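You operate a simulated robot arm through the tools that you are given. There is no shell and no other tool. Be economical: measure what you need, move in short steps, check, and stop when the job is done.

Carry out the task below with a simulated robot arm. There is one attempt and no reset: what you move stays moved.

TASK
Free the blue block with the green key and put it away.
Fine: turn the silver and the gold latch to FREE with the key and stand the key back in its holder before you lift the block; it goes on the spares tray.

It is judged by the outcome, as a careful person would: the job done as asked, and still so three seconds after it is handed in. It fails if anything else is knocked over, pushed out of place, dropped, spilled or broken.

THE ROBOT
A 7-joint arm with a two-finger parallel gripper, fixed in place. Base frame: the origin is at the foot of the arm, x ahead of it, y to its left, z up; the work surface is at about z = 801. Lengths are in mm, angles in rad, forces in N, time in s.
With the tool pointing down near the work surface it reaches from about 240 to 680 mm from the base axis. Its first joint turns from -1.152 to 1.152 rad. Payload 2.4 kg.
Tool frame: the origin (TCP) lies between the finger pads and is the grasp point; the fingertips stand 30 mm ahead of it; z points along the fingers, y is the line along which they close. The gripper opens to 94 mm. The fingers are 28 mm wide and 10 mm thick; the gripper's body (50 by 96 mm) begins 55 mm behind the TCP.
Orientation is told as [roll, pitch, yaw] about the base's x, y, z axes, in that order, counted from this pose: with the fingers straight down and closing along the base's y, the tool's x points along the base's -x, its y along +y and its z along -z.

THE INTERFACE
- The arm moves only by the tool apply_moves. Its argument "deltas" is text: rows parted by semicolons, each of 7 numbers parted by spaces: the shift along the tool's x, y, z in units of 25 mm (1.0 is 25 mm), then the turn, a rotation vector about the tool's x, y, z in units of 4 degrees (1.0 is 4 degrees), then the opening, from 0 (shut) to 1 (fully open). In form: dx dy dz ax ay az jaw; .... A call has 1 to 10 rows; each row shifts and turns the commanded pose from where the row before left it, along the tool's axes as they then stand. A call with a number of a shift or a turn outside -1 to 1 is refused whole. A row lasts 0.2 s, in which the tool goes at most 50 mm and 0.15 rad; a call with a longer step from one row to the next is refused whole, and so is a gripper value outside its range. A pose out of reach is approached as far as the arm can. The call stops where the force on the tool passes 70 N (or 10 N more than at its start, if that is more) or the arm is blocked; 0.2 s more then pass. The fingers move at their own pace (about 153 mm/s each) and stop on an object; they squeeze with about 38 N. The grip force told is the motor's: it shows also when the fingers shut on nothing. Time passes only in rows, and 0.2 s behind the last, so rows that do not move let the fingers close. It gives the time, the measured TCP pose, the force on the tool (base axes), the opening and the grip force at its end, in the units of the frame above (readings bear some noise).
- Cameras (640 x 400 px; columns grow to the right, rows downward): "scene" is fixed at [46.7, 479, 1447.7]; the picture's right is [-0.67, -0.74, 0.00], its down [-0.38, 0.34, -0.86] and it looks along [0.64, -0.58, -0.51] (base axes); focal length 359 px, centre (320, 200). "wrist" rides on the gripper at [-37, 0, -58] in the tool frame; the picture's right is [0.00, -1.00, 0.00], its down [0.97, 0.00, -0.24] and it looks along [0.24, 0.00, 0.97] (tool axes); focal length 218 px, centre (320, 200).
- get_image(camera): a new picture of that camera. No time passes.
- point_at(camera, pixels): for up to 12 pixels [column, row] of the newest picture of that camera ("zoom" is the newest enlarged one), the place [x, y, z] in the base frame of the surface seen there, good to about 2 mm. No time passes.
- zoom(camera, box): a new picture of the part [left, top, right, bottom] of that camera's present view, enlarged. No time passes.
- hand_in(): hands the job in; it is judged then, once.

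Work in short steps. Measure before you move; look again where a grasp or a placing could have gone wrong, and mend it. You have 80 turns and 54 pictures in all, the two below and enlarged ones among them. Open the gripper and draw the arm clear of the work before you hand the job in, unless the task says otherwise; then end with one line.

The tools are called after "Call:" as a command line: name --argument value ..., lists and objects as JSON in quotes. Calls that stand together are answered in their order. apply_moves: Moves the arm, as the interface text tells. Its arguments: {"type":"object","properties":{"deltas":{"type":"string"}},"required":["deltas"]} The other tools are called the same way: get_image (camera) takes a picture; point_at (camera, pixels) gives the place of the surface under pixels of a picture; zoom (camera, box) takes an enlarged picture of a part of a camera's view; hand_in () hands the job in.

At the start:

```text
time: 0.0
tcp_pos: [437.5, -40.2, 1103.5]
tcp_rot: [-0.001, 0.0, 0.0]
contact_force: [-0.4, 0.3, -0.4]
finger_gap: 94.0
grasp_force: 0.1
```

scene: 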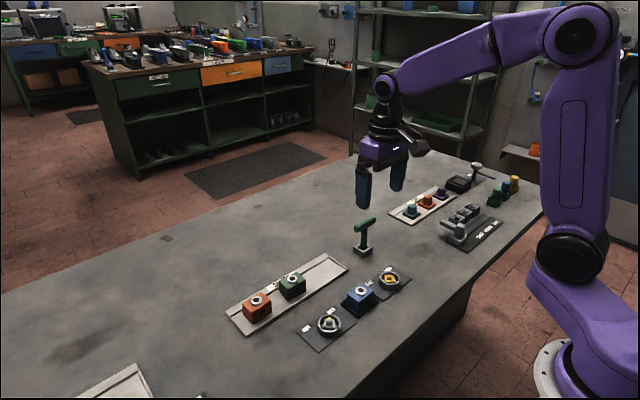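
wrist: 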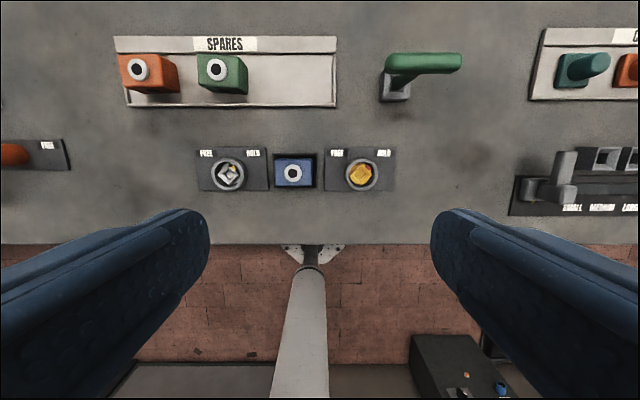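

The pictures show the latches, the blue block, the key and the tray. I enlarge them to see details.

Call:
zoom --camera "wrist" --box '[180, 130, 420, 210]'

Call:
zoom --camera "scene" --box '[220, 200, 420, 360]'

Call:
point_at --camera "wrist" --pixels '[[228, 175], [360, 174], [292, 173], [405, 63], [452, 63], [396, 95], [270, 60], [300, 80], [218, 70], [330, 45], [330, 100], [395, 150]]'

```text
2.67 times, centred on (300, 170) of wrist
```

zoom: 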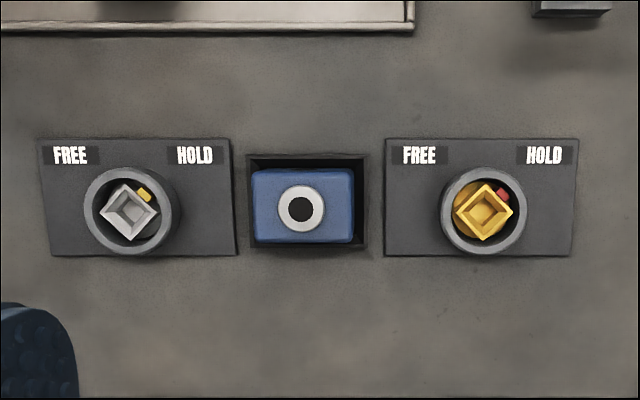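

```text
2.50 times, centred on (320, 280) of scene
```

zoom: 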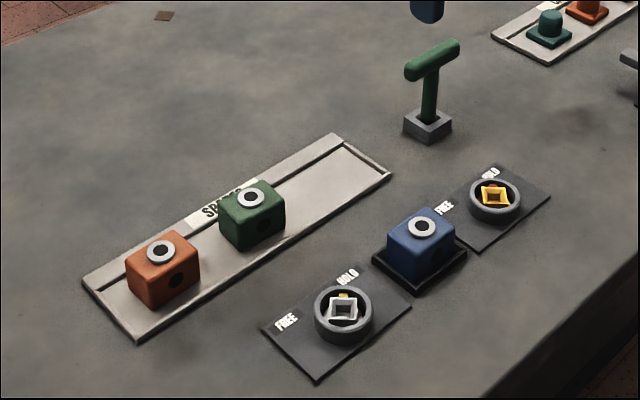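

```text
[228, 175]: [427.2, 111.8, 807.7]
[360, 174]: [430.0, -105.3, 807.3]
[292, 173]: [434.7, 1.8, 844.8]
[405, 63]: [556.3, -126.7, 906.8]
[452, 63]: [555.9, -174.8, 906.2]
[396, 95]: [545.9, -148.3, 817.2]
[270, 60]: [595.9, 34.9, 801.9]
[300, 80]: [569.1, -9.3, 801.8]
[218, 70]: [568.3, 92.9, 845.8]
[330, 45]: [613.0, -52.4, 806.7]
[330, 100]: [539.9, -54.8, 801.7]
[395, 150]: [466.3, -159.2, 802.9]
```

The marks of both latches point at HOLD, so FREE is about 90° CCW seen from above. I measure the key more closely.

Call:
zoom --camera "wrist" --box '[360, 35, 480, 110]'

Call:
zoom --camera "scene" --box '[330, 205, 400, 265]'

```text
5.33 times, centred on (420, 72) of wrist
```

zoom: 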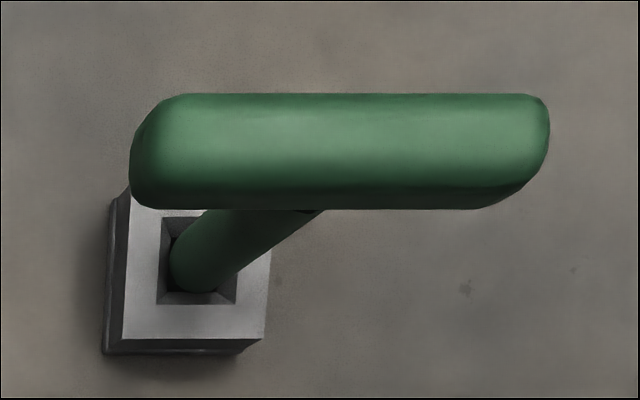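

```text
6.67 times, centred on (365, 235) of scene
```

zoom: 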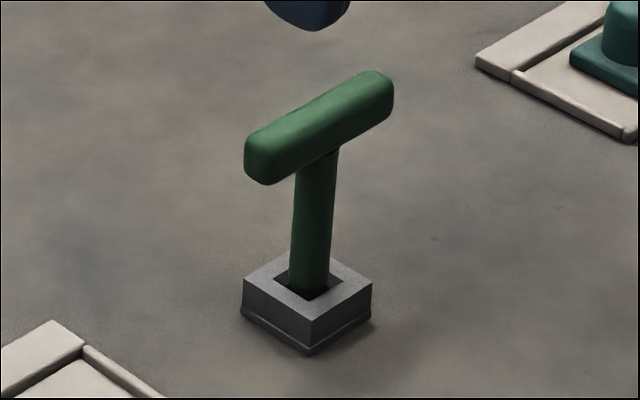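

Measure the holder hole and handle edges, and begin moving high over the key.

Call:
point_at --camera "wrist" --pixels '[[388, 62], [460, 62], [420, 55], [420, 70], [386, 84], [408, 84], [384, 97], [409, 98]]'

Call:
apply_moves --deltas "-0.95 -0.86 0.4 0 0 0 1;-0.95 -0.86 0.4 0 0 0 1;-0.95 -0.86 0.4 0 0 0 1;-0.95 -0.86 0.4 0 0 0 1;-0.95 -0.86 0.4 0 0 0 1;0 0 0 0 0 1 1;0 0 0 0 0 1 1;0 0 0 0 0 1 1;0 0 0 0 0 1 1;0 0 0 0 0 1 1"

Call:
apply_moves --deltas "0 0 0 0 0 1 1;0 0 0 0 0 1 1;0 0 0 0 0 1 1;0 0 0 0 0 1 1;0 0 0 0 0 1 1;0 0 0 0 0 1 1;0 0 0 0 0 1 1;0 0 0 0 0 1 1;0 0 0 0 0 1 1;0 0 0 0 0 1 1"

Call:
apply_moves --deltas "0 0 0 0 0 1 1;0 0 0 0 0 1 1;0 0 0 0 0 1 1;0 0 0 0 0 1 1;0 0 0 0 0 1 1;0 0 0 0 0 1 1;0 0 0 0 0 1 1;0 0 0 0 0 0.5 1;0 0 0 0 0 0 1"

Call:
get_image --camera "wrist"

```text
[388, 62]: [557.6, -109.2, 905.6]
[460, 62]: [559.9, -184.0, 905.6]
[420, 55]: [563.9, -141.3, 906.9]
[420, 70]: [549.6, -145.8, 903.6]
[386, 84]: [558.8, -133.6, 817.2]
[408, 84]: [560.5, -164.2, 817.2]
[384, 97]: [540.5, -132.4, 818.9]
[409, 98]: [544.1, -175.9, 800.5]
```

```text
time: 2.2
tcp_pos: [556.4, -146.7, 1053.2]
tcp_rot: [0.0, 0.0, -0.352]
contact_force: [-0.5, -0.5, -0.2]
finger_gap: 94.2
grasp_force: 0.1
```

```text
time: 4.4
tcp_pos: [556.0, -147.4, 1053.9]
tcp_rot: [0.0, -0.001, -1.051]
contact_force: [0.2, 0.1, -0.8]
finger_gap: 94.4
grasp_force: 0.0
```

```text
time: 6.4
tcp_pos: [555.1, -147.3, 1053.4]
tcp_rot: [-0.001, -0.001, -1.571]
contact_force: [-0.5, 0.1, 0.0]
finger_gap: 93.9
grasp_force: 0.1
```

```text
47 pictures are left
```

wrist: 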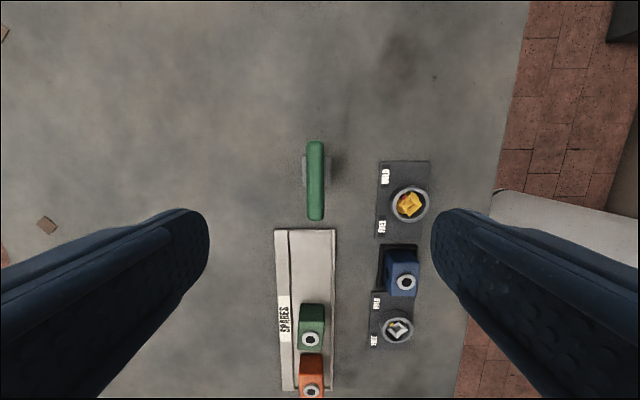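

Image right is base -x now, down is +y. I measure the handle outline and the latch centres.

Call:
zoom --camera "wrist" --box '[270, 125, 430, 225]'

Call:
point_at --camera "wrist" --pixels '[[309, 180], [322, 180], [316, 143], [316, 218], [316, 180], [394, 204], [426, 204], [410, 189], [410, 220]]'

```text
4.00 times, centred on (350, 175) of wrist
```

zoom: 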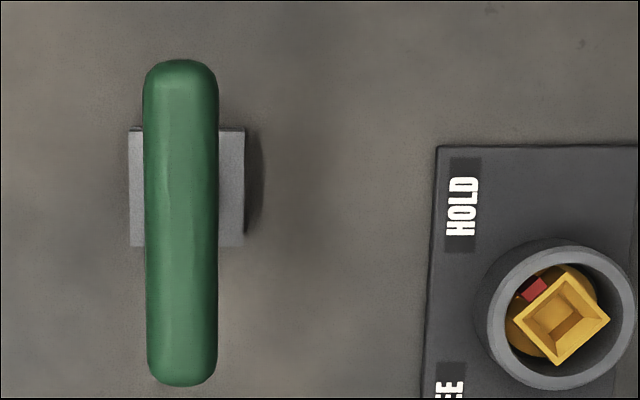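

```text
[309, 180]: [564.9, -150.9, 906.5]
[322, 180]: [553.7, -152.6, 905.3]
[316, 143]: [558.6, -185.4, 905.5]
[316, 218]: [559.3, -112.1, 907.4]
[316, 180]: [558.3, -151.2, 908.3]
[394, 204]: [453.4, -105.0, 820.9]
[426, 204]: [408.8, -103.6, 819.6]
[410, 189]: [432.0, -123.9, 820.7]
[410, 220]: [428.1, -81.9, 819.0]
```

Handle centre is about (559, -148.5), top 907. I descend to z≈897 with open jaws and close.

Call:
apply_moves --deltas "-0.05 0.16 0.8 0 0 0 1;0 0 0.8 0 0 0 1;0 0 0.8 0 0 0 1;0 0 0.8 0 0 0 1;0 0 0.8 0 0 0 1;0 0 0.8 0 0 0 1;0 0 0.8 0 0 0 1;0 0 0.66 0 0 0 1;0 0 0 0 0 0 1"

Call:
get_image --camera "wrist"

```text
time: 8.4
tcp_pos: [559.8, -146.7, 896.8]
tcp_rot: [0.0, 0.0, -1.57]
contact_force: [0.4, 0.2, 0.3]
finger_gap: 94.0
grasp_force: 0.0
```

```text
45 pictures are left
```

wrist: 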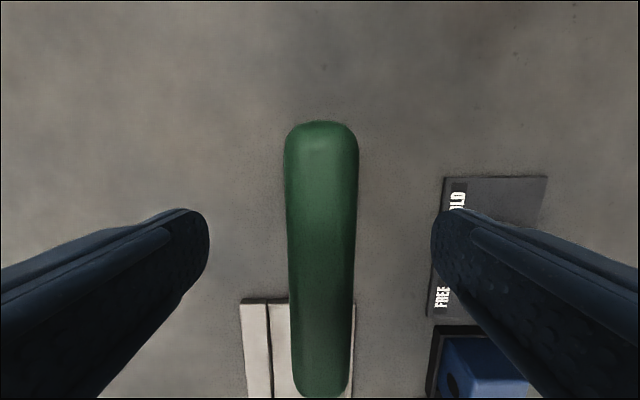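

The handle is between the fingers (centre col 321). Close.

Call:
apply_moves --deltas "0 0 0 0 0 0 0;0 0 0 0 0 0 0;0 0 0 0 0 0 0;0 0 0 0 0 0 0"

Call:
get_image --camera "wrist"

Call:
zoom --camera "scene" --box '[320, 180, 420, 265]'

```text
time: 9.4
tcp_pos: [559.9, -147.6, 896.7]
tcp_rot: [0.0, 0.001, -1.57]
contact_force: [-0.1, -0.9, 0.8]
finger_gap: 21.9
grasp_force: 37.7
```

```text
44 pictures are left
```

wrist: 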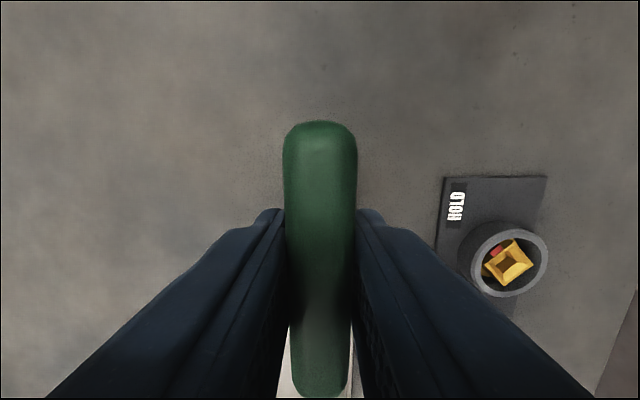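

```text
4.71 times, centred on (370, 222) of scene
```

zoom: 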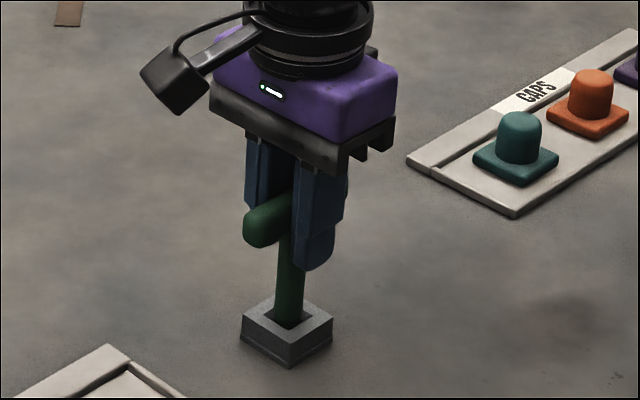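

Gripped at gap 21.9. Lift straight up 80 mm and inspect the key tip.

Call:
apply_moves --deltas "0 0 -0.4 0 0 0 0;0 0 -0.4 0 0 0 0;0 0 -0.4 0 0 0 0;0 0 -0.5 0 0 0 0;0 0 -0.5 0 0 0 0;0 0 -0.5 0 0 0 0;0 0 -0.5 0 0 0 0"

Call:
zoom --camera "scene" --box '[330, 160, 420, 260]'

```text
time: 11.0
tcp_pos: [559.4, -147.1, 976.3]
tcp_rot: [0.001, 0.0, -1.57]
contact_force: [0.2, 0.0, -1.9]
finger_gap: 21.7
grasp_force: 38.3
```

```text
4.00 times, centred on (375, 210) of scene
```

zoom: 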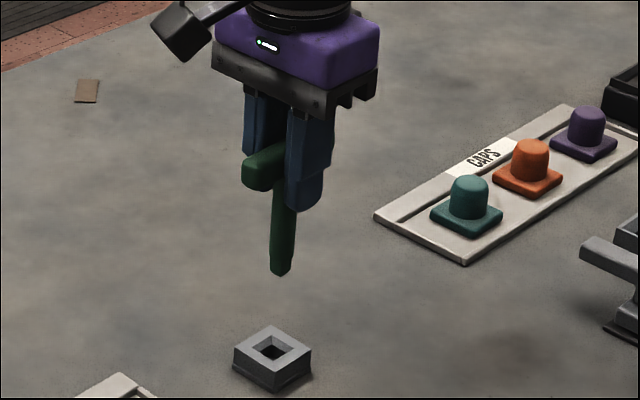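

Call:
zoom --camera "scene" --box '[390, 205, 410, 217]'

Call:
zoom --camera "scene" --box '[380, 195, 430, 265]'

```text
16.00 times, centred on (400, 211) of scene
```

zoom: 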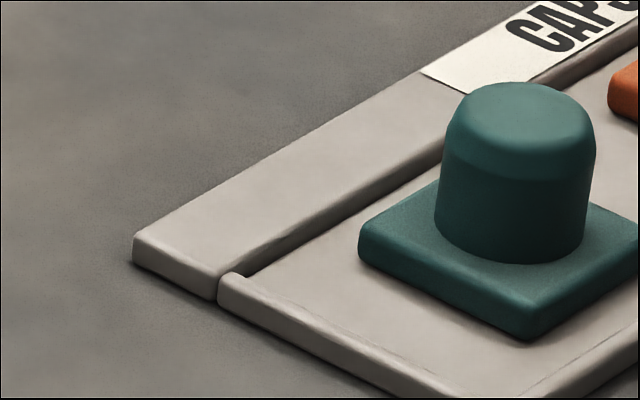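

```text
5.71 times, centred on (405, 230) of scene
```

zoom: 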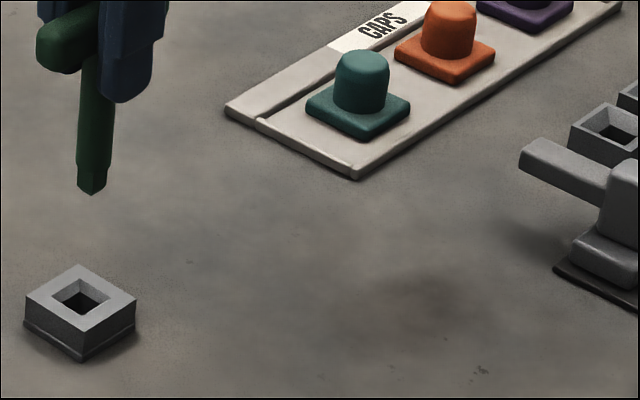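

Wrong crop; I zoom onto the tip at scene pixel ~(395, 225) by its correct place (≈(395,226)).

Call:
zoom --camera "scene" --box '[375, 205, 415, 265]'

Call:
point_at --camera "scene" --pixels '[[387, 227], [388, 222], [388, 215], [388, 257]]'

```text
6.67 times, centred on (395, 235) of scene
```

zoom: 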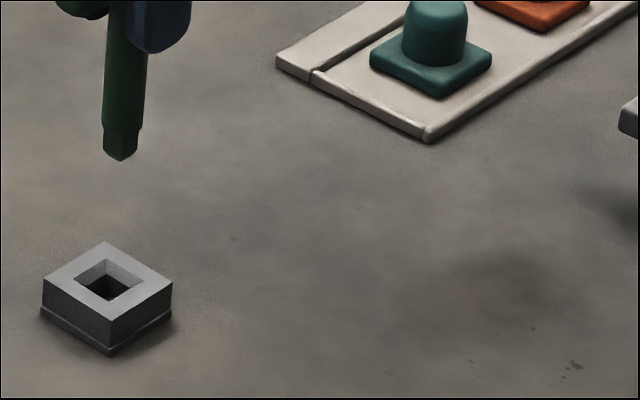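

```text
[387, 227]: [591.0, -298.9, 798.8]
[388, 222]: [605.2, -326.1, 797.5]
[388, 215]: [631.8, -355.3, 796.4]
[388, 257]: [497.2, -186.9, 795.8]
```

Call:
zoom --camera "scene" --box '[353, 215, 377, 230]'

Call:
point_at --camera "scene" --pixels '[[365, 228], [365, 224], [365, 220], [365, 214]]'

Call:
zoom --camera "scene" --box '[310, 260, 406, 320]'

```text
16.00 times, centred on (365, 222) of scene
```

zoom: 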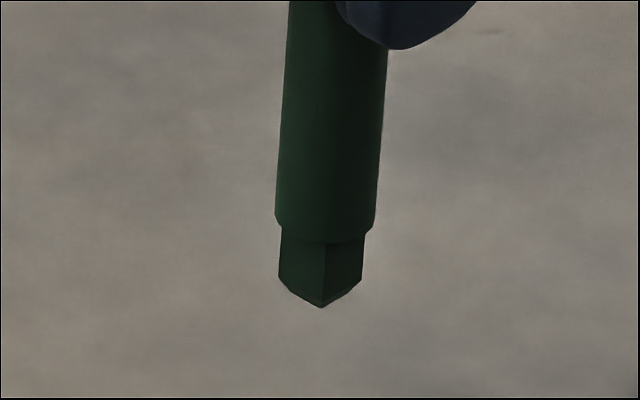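

```text
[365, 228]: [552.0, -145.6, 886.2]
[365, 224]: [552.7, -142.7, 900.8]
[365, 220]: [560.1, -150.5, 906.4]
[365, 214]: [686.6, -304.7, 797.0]
```

```text
6.67 times, centred on (358, 290) of scene
```

zoom: 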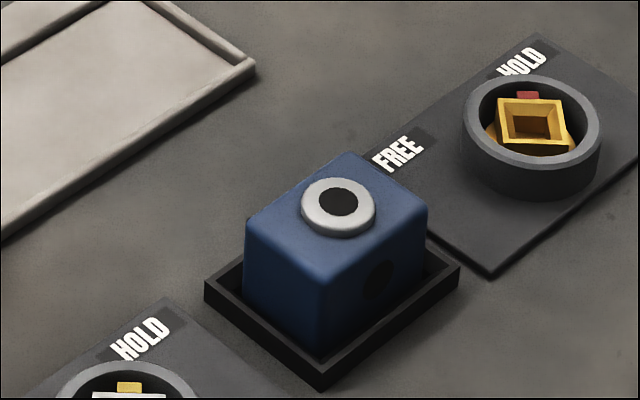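

The tip is square, aligned with the handle, 90 mm below the TCP. I carry the key high toward the silver latch, then turn to yaw -45° to match the sockets.

Call:
apply_moves --deltas "0.957 -0.347 0 0 0 0 0;0.957 -0.347 0 0 0 0 0;0.957 -0.347 0 0 0 0 0;0.957 -0.347 0 0 0 0 0;0.957 -0.347 0 0 0 0 0;0.957 -0.347 0 0 0 0 0;0.957 -0.347 0 0 0 0 0;0.957 -0.347 0 0 0 0 0;0.957 -0.347 0 0 0 0 0;0.957 -0.347 0 0 0 0 0"

Call:
apply_moves --deltas "0.957 -0.347 0 0 0 0 0;0.957 -0.347 0 0 0 0 0;0 0 0 0 0 -1 0;0 0 0 0 0 -1 0;0 0 0 0 0 -1 0;0 0 0 0 0 -1 0;0 0 0 0 0 -1 0;0 0 0 0 0 -1 0;0 0 0 0 0 -1 0;0 0 0 0 0 -1 0"

Call:
apply_moves --deltas "0 0 0 0 0 -1 0;0 0 0 0 0 -1 0;0 0 0 0 0 -1 0;0 0 0 0 0 -0.25 0;0 0 0 0 0 0 0"

Call:
get_image --camera "wrist"

```text
time: 13.2
tcp_pos: [473.2, 91.6, 976.4]
tcp_rot: [0.0, 0.0, -1.57]
contact_force: [-0.3, 0.0, -1.4]
finger_gap: 21.9
grasp_force: 38.3
```

```text
time: 15.4
tcp_pos: [456.1, 138.4, 977.4]
tcp_rot: [-0.001, -0.001, -1.01]
contact_force: [-1.4, 0.0, -1.9]
finger_gap: 21.6
grasp_force: 37.9
```

```text
time: 16.6
tcp_pos: [455.8, 138.7, 977.4]
tcp_rot: [0.0, 0.001, -0.783]
contact_force: [-0.3, 0.2, -2.0]
finger_gap: 21.8
grasp_force: 38.0
```

```text
36 pictures are left
```

wrist: 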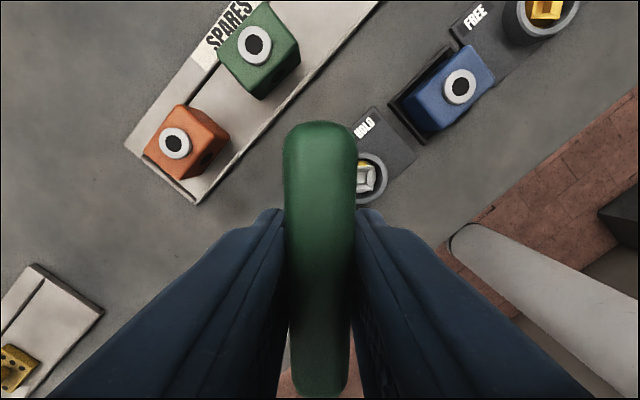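

Silver is half hidden; I step 35 mm along tool +y to see it clear.

Call:
apply_moves --deltas "0 0.7 0 0 0 0 0;0 0.7 0 0 0 0 0;0 0 0 0 0 0 0"

Call:
zoom --camera "wrist" --box '[356, 130, 452, 190]'

```text
time: 17.4
tcp_pos: [480.8, 163.1, 977.9]
tcp_rot: [0.0, 0.002, -0.785]
contact_force: [0.2, 0.0, -1.4]
finger_gap: 22.2
grasp_force: 38.3
```

```text
6.67 times, centred on (404, 160) of wrist
```

zoom: 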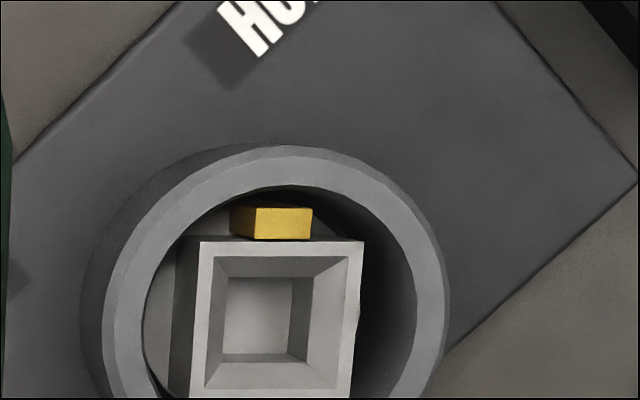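

Call:
zoom --camera "wrist" --box '[356, 145, 452, 205]'

Call:
zoom --camera "wrist" --box '[375, 155, 423, 205]'

```text
6.67 times, centred on (404, 175) of wrist
```

zoom: 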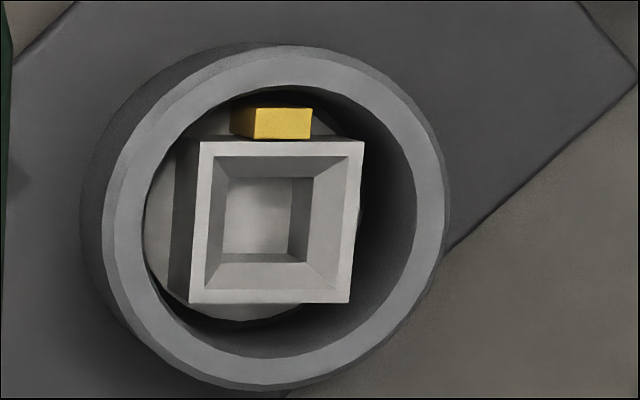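

```text
8.00 times, centred on (399, 180) of wrist
```

zoom: 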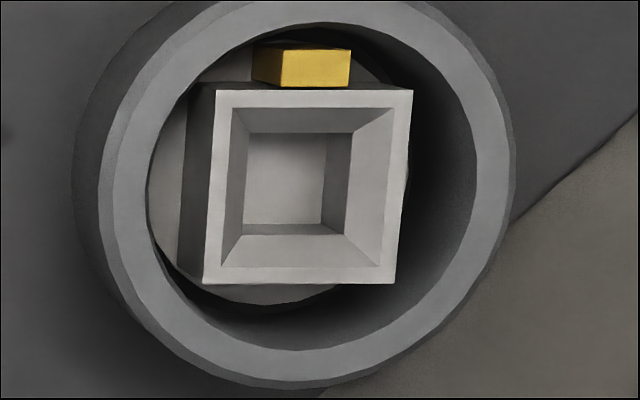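

Call:
point_at --camera "zoom" --pixels '[[314, 98], [300, 275], [216, 187], [399, 187], [221, 96], [405, 96], [390, 277], [210, 277], [285, 180], [127, 190], [490, 190], [305, 365]]'

```text
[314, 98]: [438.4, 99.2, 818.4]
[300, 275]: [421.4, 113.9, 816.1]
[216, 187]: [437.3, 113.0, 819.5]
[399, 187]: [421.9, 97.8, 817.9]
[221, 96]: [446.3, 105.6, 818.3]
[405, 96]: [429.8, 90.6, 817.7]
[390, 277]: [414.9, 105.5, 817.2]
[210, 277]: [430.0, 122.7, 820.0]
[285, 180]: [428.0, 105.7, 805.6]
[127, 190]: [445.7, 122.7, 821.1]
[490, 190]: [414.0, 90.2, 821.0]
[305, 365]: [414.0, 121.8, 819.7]
```

Silver socket centre is (430, 106), rim z≈818, floor ≈805.6, turned 45°. I bring the key above it to tip ≈ 835 and look.

Call:
apply_moves --deltas "-0.045 -0.763 0 0 0 0 0;-0.045 -0.763 0 0 0 0 0;-0.045 -0.763 0 0 0 0 0;-0.045 -0.763 0 0 0 0 0;0 0 0.7 0 0 0 0;0 0 0.7 0 0 0 0;0 0 0.7 0 0 0 0;0 0 0 0 0 0 0"

Call:
zoom --camera "scene" --box '[297, 285, 361, 345]'

```text
time: 19.2
tcp_pos: [428.4, 107.2, 925.0]
tcp_rot: [0.0, 0.0, -0.785]
contact_force: [0.3, 0.0, -1.8]
finger_gap: 21.8
grasp_force: 38.0
```

```text
6.67 times, centred on (329, 315) of scene
```

zoom: 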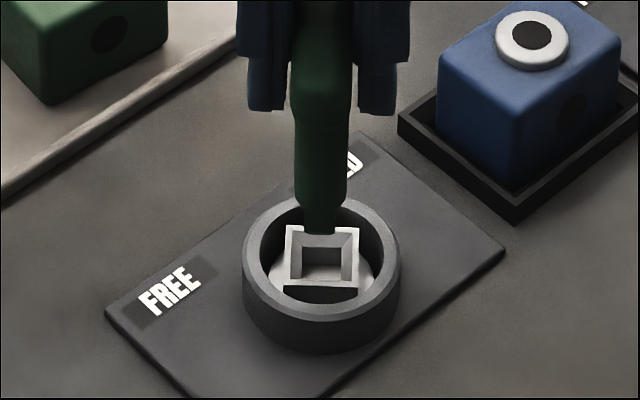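

Call:
point_at --camera "zoom" --pixels '[[320, 230], [320, 222], [320, 214], [312, 224], [330, 224], [320, 190], [305, 190], [338, 190], [290, 255], [355, 255], [322, 288], [322, 229]]'

Call:
zoom --camera "scene" --box '[313, 300, 345, 320]'

```text
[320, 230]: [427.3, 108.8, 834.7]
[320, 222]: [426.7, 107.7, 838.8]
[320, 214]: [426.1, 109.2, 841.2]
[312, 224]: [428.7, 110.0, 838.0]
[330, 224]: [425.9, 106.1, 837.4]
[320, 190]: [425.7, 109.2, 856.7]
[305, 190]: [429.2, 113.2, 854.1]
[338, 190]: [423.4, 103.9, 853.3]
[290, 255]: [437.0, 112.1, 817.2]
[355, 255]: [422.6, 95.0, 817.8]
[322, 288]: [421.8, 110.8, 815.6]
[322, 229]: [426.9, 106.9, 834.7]
```

```text
16.00 times, centred on (329, 310) of scene
```

zoom: 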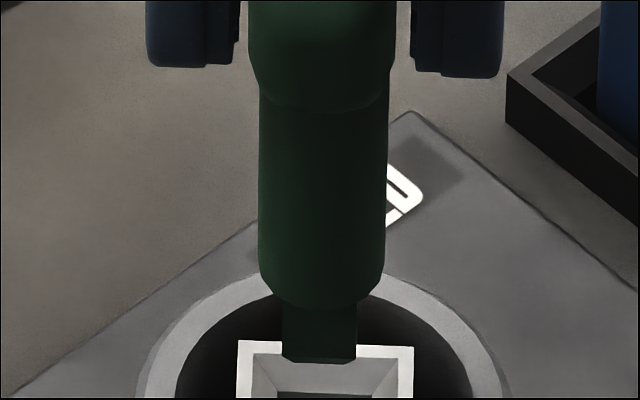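

The tip is centred over the socket within ~1 mm. I lower it 24 mm in small steps.

Call:
apply_moves --deltas "0 0 0.3 0 0 0 0;0 0 0.25 0 0 0 0;0 0 0.2 0 0 0 0;0 0 0.2 0 0 0 0;0 0 0 0 0 0 0"

Call:
zoom --camera "scene" --box '[297, 285, 361, 345]'

```text
time: 20.4
tcp_pos: [430.1, 106.9, 902.5]
tcp_rot: [0.001, 0.001, -0.785]
contact_force: [0.4, 0.0, -1.9]
finger_gap: 21.8
grasp_force: 38.5
```

```text
6.67 times, centred on (329, 315) of scene
```

zoom: 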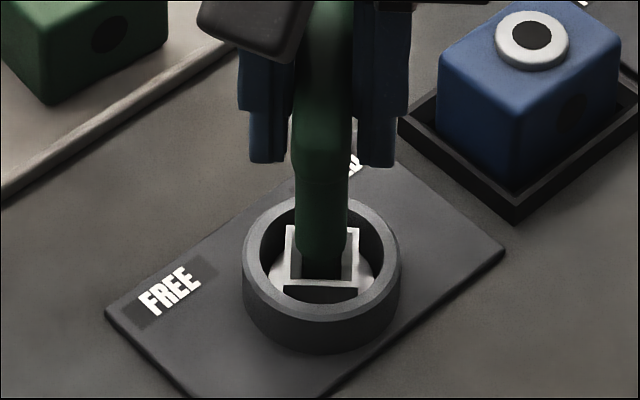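

No contact force yet and the tip is inside the socket. Lower 5 mm more.

Call:
apply_moves --deltas "0 0 0.1 0 0 0 0;0 0 0.1 0 0 0 0;0 0 0 0 0 0 0"

```text
time: 21.2
tcp_pos: [430.8, 106.6, 897.9]
tcp_rot: [0.005, -0.003, -0.785]
contact_force: [-2.8, -1.1, 30.3]
finger_gap: 22.0
grasp_force: 38.2
```

30 N up: the key is on the floor of the socket (or the chamfer). I ease up 1 mm and turn 12° CCW (tool z −), then look.

Call:
apply_moves --deltas "0 0 -0.04 0 0 0 0;0 0 0 0 0 -0.5 0;0 0 0 0 0 -0.5 0;0 0 0 0 0 -1 0;0 0 0 0 0 -1 0;0 0 0 0 0 0 0"

Call:
zoom --camera "scene" --box '[297, 285, 361, 345]'

```text
time: 22.6
tcp_pos: [428.3, 106.4, 897.7]
tcp_rot: [0.001, 0.0, -0.573]
contact_force: [0.5, -1.5, 23.6]
finger_gap: 21.9
grasp_force: 37.9
```

```text
6.67 times, centred on (329, 315) of scene
```

zoom: 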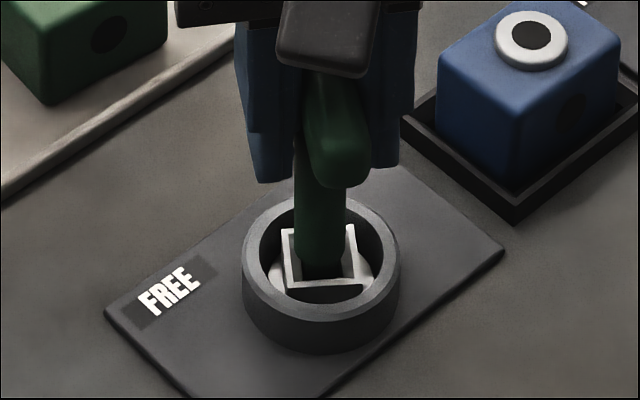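

The socket turns with the key. Continue CCW.

Call:
apply_moves --deltas "0 0 0 0 0 -1 0;0 0 0 0 0 -1 0;0 0 0 0 0 -1 0;0 0 0 0 0 -1 0;0 0 0 0 0 -1 0;0 0 0 0 0 -1 0;0 0 0 0 0 -1 0;0 0 0 0 0 -1 0;0 0 0 0 0 -1 0;0 0 0 0 0 -1 0"

Call:
apply_moves --deltas "0 0 0 0 0 -1 0;0 0 0 0 0 -1 0;0 0 0 0 0 -1 0;0 0 0 0 0 -1 0;0 0 0 0 0 -1 0;0 0 0 0 0 -1 0;0 0 0 0 0 -1 0;0 0 0 0 0 -1 0;0 0 0 0 0 -1 0;0 0 0 0 0 -0.5 0"

Call:
zoom --camera "scene" --box '[297, 285, 361, 345]'

```text
time: 24.8
tcp_pos: [428.0, 105.4, 897.3]
tcp_rot: [0.0, 0.002, 0.126]
contact_force: [-9.5, -0.7, 18.5]
finger_gap: 21.9
grasp_force: 38.0
```

```text
time: 27.0
tcp_pos: [428.7, 105.4, 897.4]
tcp_rot: [0.0, 0.002, 0.788]
contact_force: [-7.3, -10.1, 9.6]
finger_gap: 22.2
grasp_force: 37.5
```

```text
6.67 times, centred on (329, 315) of scene
```

zoom: 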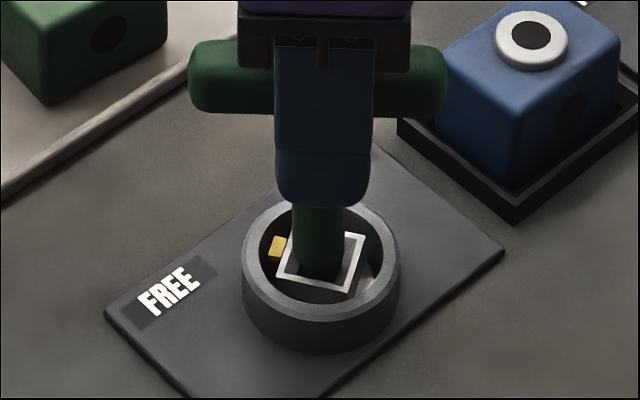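

The socket lags about 8–10° from play. I turn 8° further.

Call:
apply_moves --deltas "0 0 0 0 0 -1 0;0 0 0 0 0 -1 0;0 0 0 0 0 0 0"

Call:
zoom --camera "scene" --box '[313, 312, 345, 332]'

```text
time: 27.8
tcp_pos: [427.7, 105.9, 896.0]
tcp_rot: [0.003, 0.002, 0.926]
contact_force: [-5.4, -10.4, -2.7]
finger_gap: 21.8
grasp_force: 37.6
```

```text
16.00 times, centred on (329, 322) of scene
```

zoom: 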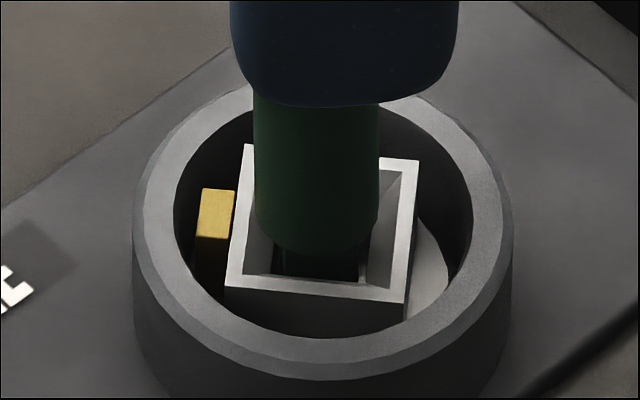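

Still ~6° short; turn 6° more.

Call:
apply_moves --deltas "0 0 0 0 0 -1 0;0 0 0 0 0 -0.5 0;0 0 0 0 0 0 0"

Call:
zoom --camera "scene" --box '[313, 312, 345, 332]'

```text
time: 28.6
tcp_pos: [428.0, 105.6, 897.5]
tcp_rot: [-0.002, 0.0, 1.029]
contact_force: [-6.9, -10.9, 1.1]
finger_gap: 21.9
grasp_force: 37.8
```

```text
16.00 times, centred on (329, 322) of scene
```

zoom: 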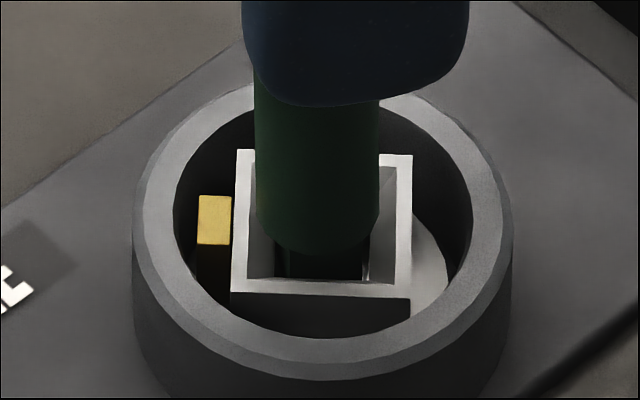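

Within about 1–2° of the FREE direction. One last 1.2°, then turn back 10° through the play to unload, and lift.

Call:
apply_moves --deltas "0 0 0 0 0 -0.3 0;0 0 0 0 0 0 0;0 0 0 0 0 0.7 0;0 0 0 0 0 0.8 0;0 0 0 0 0 0.5 0;0 0 0 0 0 0 0"

Call:
zoom --camera "scene" --box '[313, 312, 345, 332]'

```text
time: 30.0
tcp_pos: [429.3, 107.2, 899.2]
tcp_rot: [0.0, 0.0, 0.912]
contact_force: [-3.5, -4.4, -3.7]
finger_gap: 21.9
grasp_force: 37.8
```

```text
16.00 times, centred on (329, 322) of scene
```

zoom: 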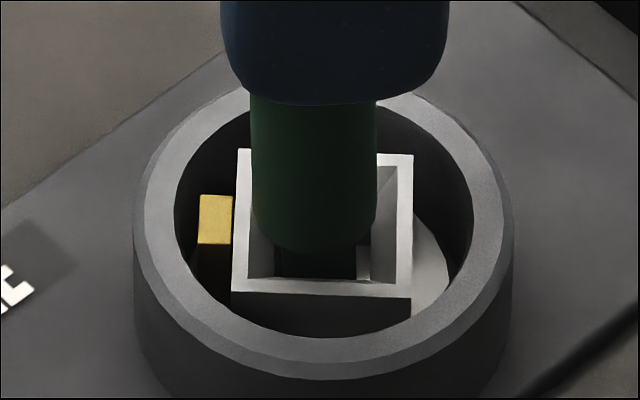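

Silver socket stays at FREE. Lift straight out.

Call:
apply_moves --deltas "0 0 -0.2 0 0 0 0;0 0 -0.3 0 0 0 0;0 0 -0.6 0 0 0 0;0 0 -0.6 0 0 0 0;0 0 -0.6 0 0 0 0;0 0 -0.8 0 0 0 0;0 0 0 0 0 1 0;0 0 0 0 0 1 0;0 0 0 0 0 1 0;0 0 0 0 0 1 0"

Call:
apply_moves --deltas "0 0 0 0 0 1 0;0 0 0 0 0 1 0;0 0 0 0 0 1 0;0 0 0 0 0 1 0;0 0 0 0 0 1 0;0 0 0 0 0 1 0;0 0 0 0 0 1 0;0 0 0 0 0 1 0;0 0 0 0 0 1 0;0 0 0 0 0 1 0"

Call:
apply_moves --deltas "0 0 0 0 0 1 0;0 0 0 0 0 1 0;0 0 0 0 0 1 0;0 0 0 0 0 1 0;0 0 0 0 0 1 0;0 0 0 0 0 1 0;0 0 0 0 0 1 0;0 0 0 0 0 1 0;0 0 0 0 0 1 0;0 0 0 0 0 1 0"

Call:
get_image --camera "scene"

```text
time: 32.2
tcp_pos: [429.6, 106.8, 975.7]
tcp_rot: [-0.001, 0.0, 0.633]
contact_force: [-1.0, 0.1, -1.3]
finger_gap: 21.7
grasp_force: 38.2
```

```text
time: 34.4
tcp_pos: [429.4, 106.4, 974.8]
tcp_rot: [0.001, -0.001, -0.068]
contact_force: [0.1, 0.3, -1.0]
finger_gap: 22.1
grasp_force: 37.9
```

```text
time: 36.6
tcp_pos: [429.4, 106.1, 974.3]
tcp_rot: [-0.001, 0.001, -0.766]
contact_force: [0.0, -0.9, -1.8]
finger_gap: 21.9
grasp_force: 38.2
```

```text
24 pictures are left
```

scene: 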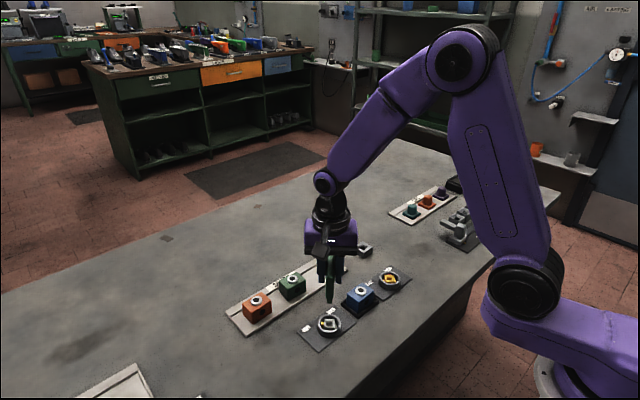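

Key out. I measure the gold socket from this view, which also shows the silver latch.

Call:
zoom --camera "scene" --box '[374, 270, 406, 290]'

```text
16.00 times, centred on (390, 280) of scene
```

zoom: 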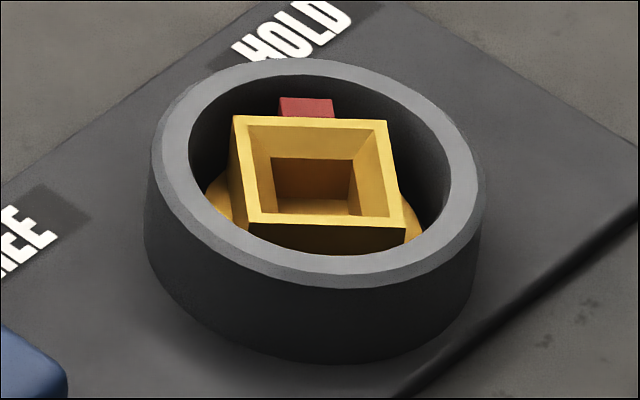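

Call:
point_at --camera "zoom" --pixels '[[310, 122], [325, 219], [246, 170], [390, 173], [238, 121], [383, 125], [398, 224], [250, 217], [170, 170], [465, 185], [310, 68], [330, 270]]'

```text
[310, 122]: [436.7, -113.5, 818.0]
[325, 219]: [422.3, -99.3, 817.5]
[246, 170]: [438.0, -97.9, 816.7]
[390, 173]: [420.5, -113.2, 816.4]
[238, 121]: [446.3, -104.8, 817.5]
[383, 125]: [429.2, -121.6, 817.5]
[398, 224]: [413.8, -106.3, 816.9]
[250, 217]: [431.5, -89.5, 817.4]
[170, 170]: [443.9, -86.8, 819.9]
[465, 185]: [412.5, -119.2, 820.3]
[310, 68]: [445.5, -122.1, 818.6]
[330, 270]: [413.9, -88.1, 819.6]
```

Gold socket centre (430, -106). Move 212 mm in -y at height, then down to tip ≈ 835.

Call:
apply_moves --deltas "0 0 0 0 0 0.3 0;-0.75 -0.75 0 0 0 0 0;-0.75 -0.75 0 0 0 0 0;-0.75 -0.75 0 0 0 0 0;-0.75 -0.75 0 0 0 0 0;-0.75 -0.75 0 0 0 0 0;-0.75 -0.75 0 0 0 0 0;-0.75 -0.75 0 0 0 0 0;-0.746 -0.746 0 0 0 0 0;0 0 0 0 0 0 0"

Call:
apply_moves --deltas "0 0 0.7 0 0 0 0;0 0 0.7 0 0 0 0;0 0 0.6 0 0 0 0;0 0 0 0 0 0 0"

Call:
zoom --camera "scene" --box '[374, 265, 406, 285]'

```text
time: 38.8
tcp_pos: [429.1, -107.5, 976.9]
tcp_rot: [0.0, 0.001, -0.784]
contact_force: [-0.4, -0.6, -2.6]
finger_gap: 22.1
grasp_force: 37.8
```

```text
time: 39.8
tcp_pos: [428.6, -106.2, 923.4]
tcp_rot: [-0.001, -0.001, -0.786]
contact_force: [0.1, 0.0, -2.0]
finger_gap: 22.0
grasp_force: 38.6
```

```text
16.00 times, centred on (390, 275) of scene
```

zoom: 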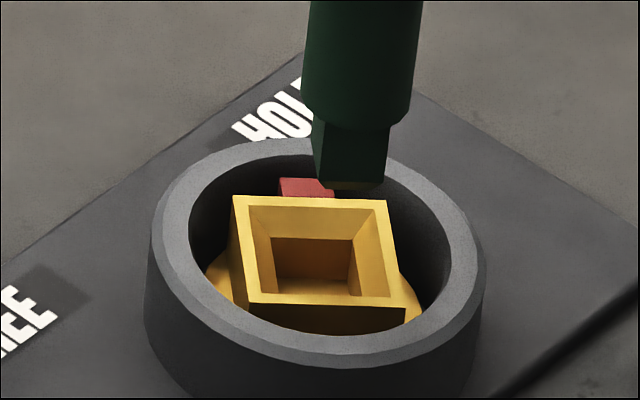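

The tip looks ~4 mm off to the picture's right. I measure on the tip faces.

Call:
point_at --camera "zoom" --pixels '[[350, 180], [350, 165], [350, 150], [330, 160], [380, 170], [350, 135], [360, 100], [310, 80], [400, 80], [250, 250], [393, 255], [320, 300]]'

Call:
zoom --camera "scene" --box '[355, 230, 419, 270]'

```text
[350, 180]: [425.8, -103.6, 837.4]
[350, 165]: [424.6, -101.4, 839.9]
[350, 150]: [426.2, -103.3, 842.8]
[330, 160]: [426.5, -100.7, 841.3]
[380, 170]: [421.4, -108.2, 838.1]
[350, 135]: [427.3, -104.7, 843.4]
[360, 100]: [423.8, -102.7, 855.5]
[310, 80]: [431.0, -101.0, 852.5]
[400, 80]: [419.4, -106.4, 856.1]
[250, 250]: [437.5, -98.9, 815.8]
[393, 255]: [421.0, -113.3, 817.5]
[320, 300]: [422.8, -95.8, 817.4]
```

```text
10.00 times, centred on (387, 250) of scene
```

zoom: 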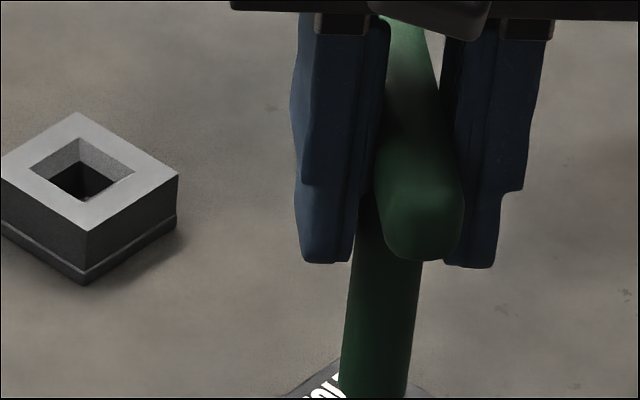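

Pixel geometry says the key is ~2 mm off along tool −y and fine along tool x. I shift +2 mm in tool y and lower 21 mm.

Call:
apply_moves --deltas "0 0.08 0 0 0 0 0;0 0 0.3 0 0 0 0;0 0 0.25 0 0 0 0;0 0 0.2 0 0 0 0;0 0 0.1 0 0 0 0;0 0 0 0 0 0 0"

Call:
zoom --camera "scene" --box '[374, 270, 406, 290]'

```text
time: 41.2
tcp_pos: [429.4, -105.5, 902.5]
tcp_rot: [0.0, -0.001, -0.785]
contact_force: [-0.4, 0.9, -2.4]
finger_gap: 22.0
grasp_force: 37.9
```

```text
16.00 times, centred on (390, 280) of scene
```

zoom: 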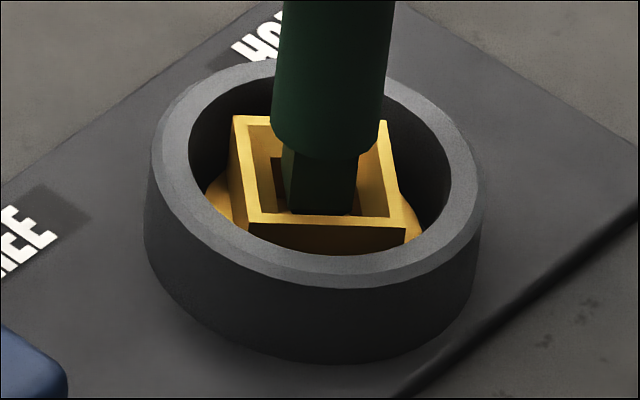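

Nearly centred; nudge 1 mm more in tool +y and lower 5 mm.

Call:
apply_moves --deltas "0 0.03 0 0 0 0 0;0 0 0.1 0 0 0 0;0 0 0.1 0 0 0 0;0 0 0 0 0 0 0"

```text
time: 42.2
tcp_pos: [432.1, -104.5, 898.8]
tcp_rot: [0.001, 0.001, -0.785]
contact_force: [-0.2, -0.2, -1.3]
finger_gap: 21.8
grasp_force: 37.9
```

Call:
apply_moves --deltas "0 0 0.06 0 0 0 0;0 0 0 0 0 0 0"

Call:
zoom --camera "scene" --box '[374, 270, 406, 290]'

```text
time: 42.8
tcp_pos: [430.9, -104.7, 896.9]
tcp_rot: [0.002, 0.0, -0.786]
contact_force: [-3.9, 0.0, 14.5]
finger_gap: 21.7
grasp_force: 37.9
```

```text
16.00 times, centred on (390, 280) of scene
```

zoom: 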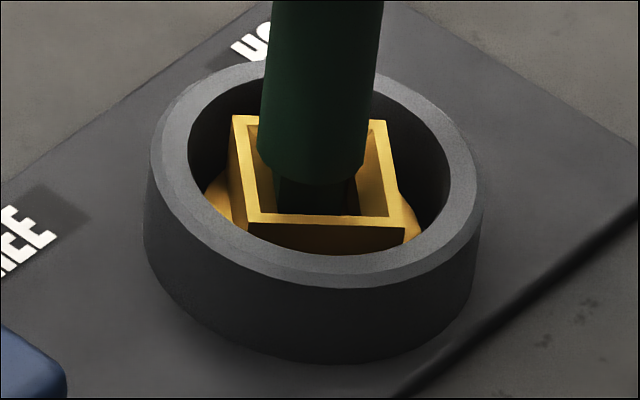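

Seated (14 N). Turn CCW by 26 units (104°), as the silver needed, in three calls.

Call:
apply_moves --deltas "0 0 0 0 0 -0.5 0;0 0 0 0 0 -0.5 0;0 0 0 0 0 -1 0;0 0 0 0 0 -1 0;0 0 0 0 0 -1 0;0 0 0 0 0 -1 0;0 0 0 0 0 -1 0;0 0 0 0 0 -1 0;0 0 0 0 0 -1 0;0 0 0 0 0 -1 0"

Call:
apply_moves --deltas "0 0 0 0 0 -1 0;0 0 0 0 0 -1 0;0 0 0 0 0 -1 0;0 0 0 0 0 -1 0;0 0 0 0 0 -1 0;0 0 0 0 0 -1 0;0 0 0 0 0 -1 0;0 0 0 0 0 -1 0;0 0 0 0 0 -1 0;0 0 0 0 0 -1 0"

Call:
apply_moves --deltas "0 0 0 0 0 -1 0;0 0 0 0 0 -1 0;0 0 0 0 0 -1 0;0 0 0 0 0 -1 0;0 0 0 0 0 -1 0;0 0 0 0 0 -1 0;0 0 0 0 0 -1 0;0 0 0 0 0 0 0"

Call:
zoom --camera "scene" --box '[374, 270, 406, 290]'

```text
time: 45.0
tcp_pos: [429.7, -105.0, 896.9]
tcp_rot: [-0.002, 0.002, -0.156]
contact_force: [-1.1, -3.5, 5.4]
finger_gap: 22.0
grasp_force: 37.4
```

```text
time: 47.2
tcp_pos: [430.3, -105.2, 897.6]
tcp_rot: [-0.002, -0.002, 0.544]
contact_force: [-8.2, -5.4, 3.5]
finger_gap: 21.7
grasp_force: 38.0
```

```text
time: 49.0
tcp_pos: [430.9, -104.0, 897.1]
tcp_rot: [0.0, 0.001, 1.032]
contact_force: [-6.8, -7.7, 2.7]
finger_gap: 21.8
grasp_force: 38.1
```

```text
16.00 times, centred on (390, 280) of scene
```

zoom: 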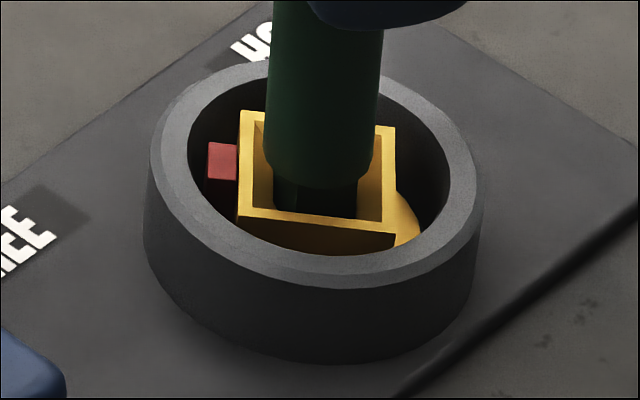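

About 6° short compared with the original square. Turn 6° more.

Call:
apply_moves --deltas "0 0 0 0 0 -1 0;0 0 0 0 0 -0.5 0;0 0 0 0 0 0 0"

Call:
zoom --camera "scene" --box '[374, 270, 406, 290]'

```text
time: 49.8
tcp_pos: [431.2, -104.2, 898.0]
tcp_rot: [0.0, 0.0, 1.136]
contact_force: [-5.1, -5.0, -4.8]
finger_gap: 22.0
grasp_force: 38.3
```

```text
16.00 times, centred on (390, 280) of scene
```

zoom: 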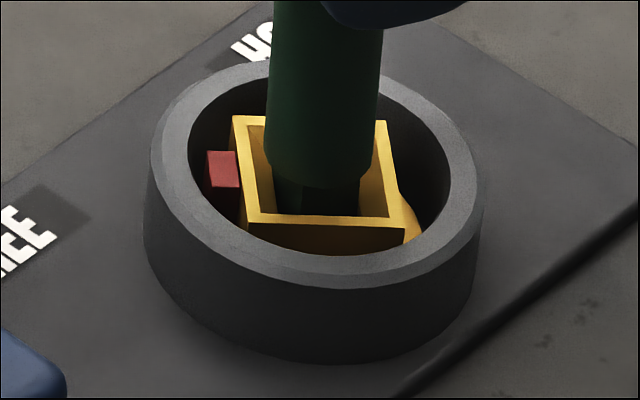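

Gold matches the original square exactly, mark toward FREE. Unload by turning back 10°, lift out 80 mm, then turn on to yaw +90° for the holder.

Call:
apply_moves --deltas "0 0 0 0 0 0.8 0;0 0 0 0 0 0.9 0;0 0 0 0 0 0.8 0;0 0 -0.2 0 0 0 0;0 0 -0.3 0 0 0 0;0 0 -0.6 0 0 0 0;0 0 -0.7 0 0 0 0;0 0 -0.7 0 0 0 0;0 0 -0.7 0 0 0 0;0 0 0 0 0 0 0"

Call:
apply_moves --deltas "0 0 0 0 0 -1 0;0 0 0 0 0 -1 0;0 0 0 0 0 -1 0;0 0 0 0 0 -1 0;0 0 0 0 0 -1 0;0 0 0 0 0 -1 0;0 0 0 0 0 -1 0;0 0 0 0 0 -1 0;0 0 0 0 0 -0.75 0;0 0 0 0 0 0 0"

Call:
get_image --camera "wrist"

```text
time: 52.0
tcp_pos: [430.1, -104.2, 976.3]
tcp_rot: [0.0, 0.0, 0.959]
contact_force: [0.4, 0.4, -0.8]
finger_gap: 21.7
grasp_force: 38.0
```

```text
time: 54.2
tcp_pos: [430.9, -105.0, 976.3]
tcp_rot: [-0.001, -0.002, 1.571]
contact_force: [0.3, 0.5, -0.9]
finger_gap: 22.0
grasp_force: 38.3
```

```text
16 pictures are left
```

wrist: 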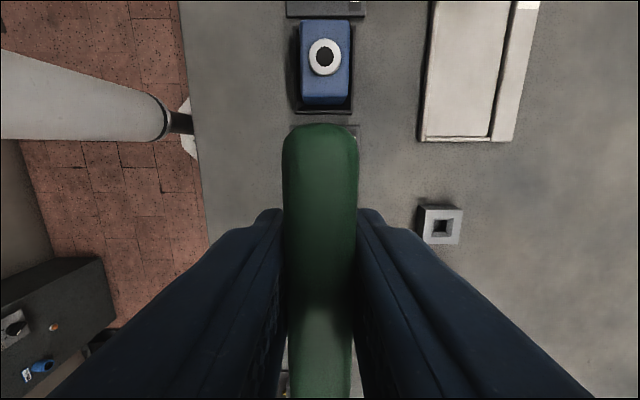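

The holder is visible at (441, 224). I measure its rim.

Call:
zoom --camera "wrist" --box '[409, 204, 473, 244]'

```text
10.00 times, centred on (441, 224) of wrist
```

zoom: 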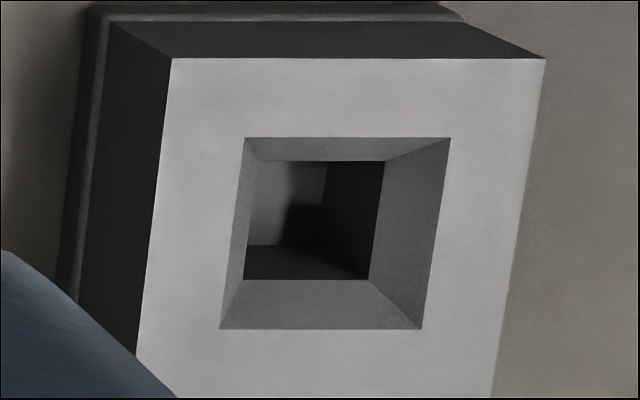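

Call:
point_at --camera "zoom" --pixels '[[348, 130], [320, 336], [226, 235], [443, 235], [239, 131], [457, 131], [428, 335], [213, 335], [200, 100], [510, 100], [480, 370], [175, 370]]'

```text
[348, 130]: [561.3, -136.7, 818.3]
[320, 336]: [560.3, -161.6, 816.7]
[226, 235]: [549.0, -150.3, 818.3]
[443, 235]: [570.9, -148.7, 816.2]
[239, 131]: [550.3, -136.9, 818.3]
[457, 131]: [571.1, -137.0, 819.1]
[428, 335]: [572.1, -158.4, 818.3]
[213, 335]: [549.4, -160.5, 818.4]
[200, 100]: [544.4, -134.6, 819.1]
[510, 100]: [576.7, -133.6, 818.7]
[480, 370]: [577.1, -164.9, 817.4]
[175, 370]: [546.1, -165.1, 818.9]
```

Holder centre ≈ (560.5, -149). Move over it and down to tip ≈ 833.

Call:
apply_moves --deltas "0.298 -0.867 0 0 0 0 0;0.298 -0.867 0 0 0 0 0;0.298 -0.867 0 0 0 0 0;0.298 -0.867 0 0 0 0 0;0.298 -0.867 0 0 0 0 0;0.298 -0.867 0 0 0 0 0;0 0 0.7 0 0 0 0;0 0 0.7 0 0 0 0;0 0 0.7 0 0 0 0;0 0 0 0 0 0 0"

Call:
zoom --camera "scene" --box '[347, 231, 379, 251]'

```text
time: 56.4
tcp_pos: [559.0, -148.7, 924.6]
tcp_rot: [0.0, 0.001, 1.572]
contact_force: [0.2, -0.2, -1.0]
finger_gap: 21.7
grasp_force: 37.9
```

```text
16.00 times, centred on (363, 241) of scene
```

zoom: 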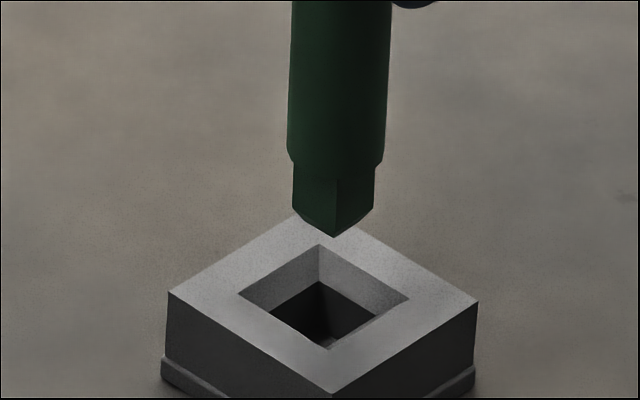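

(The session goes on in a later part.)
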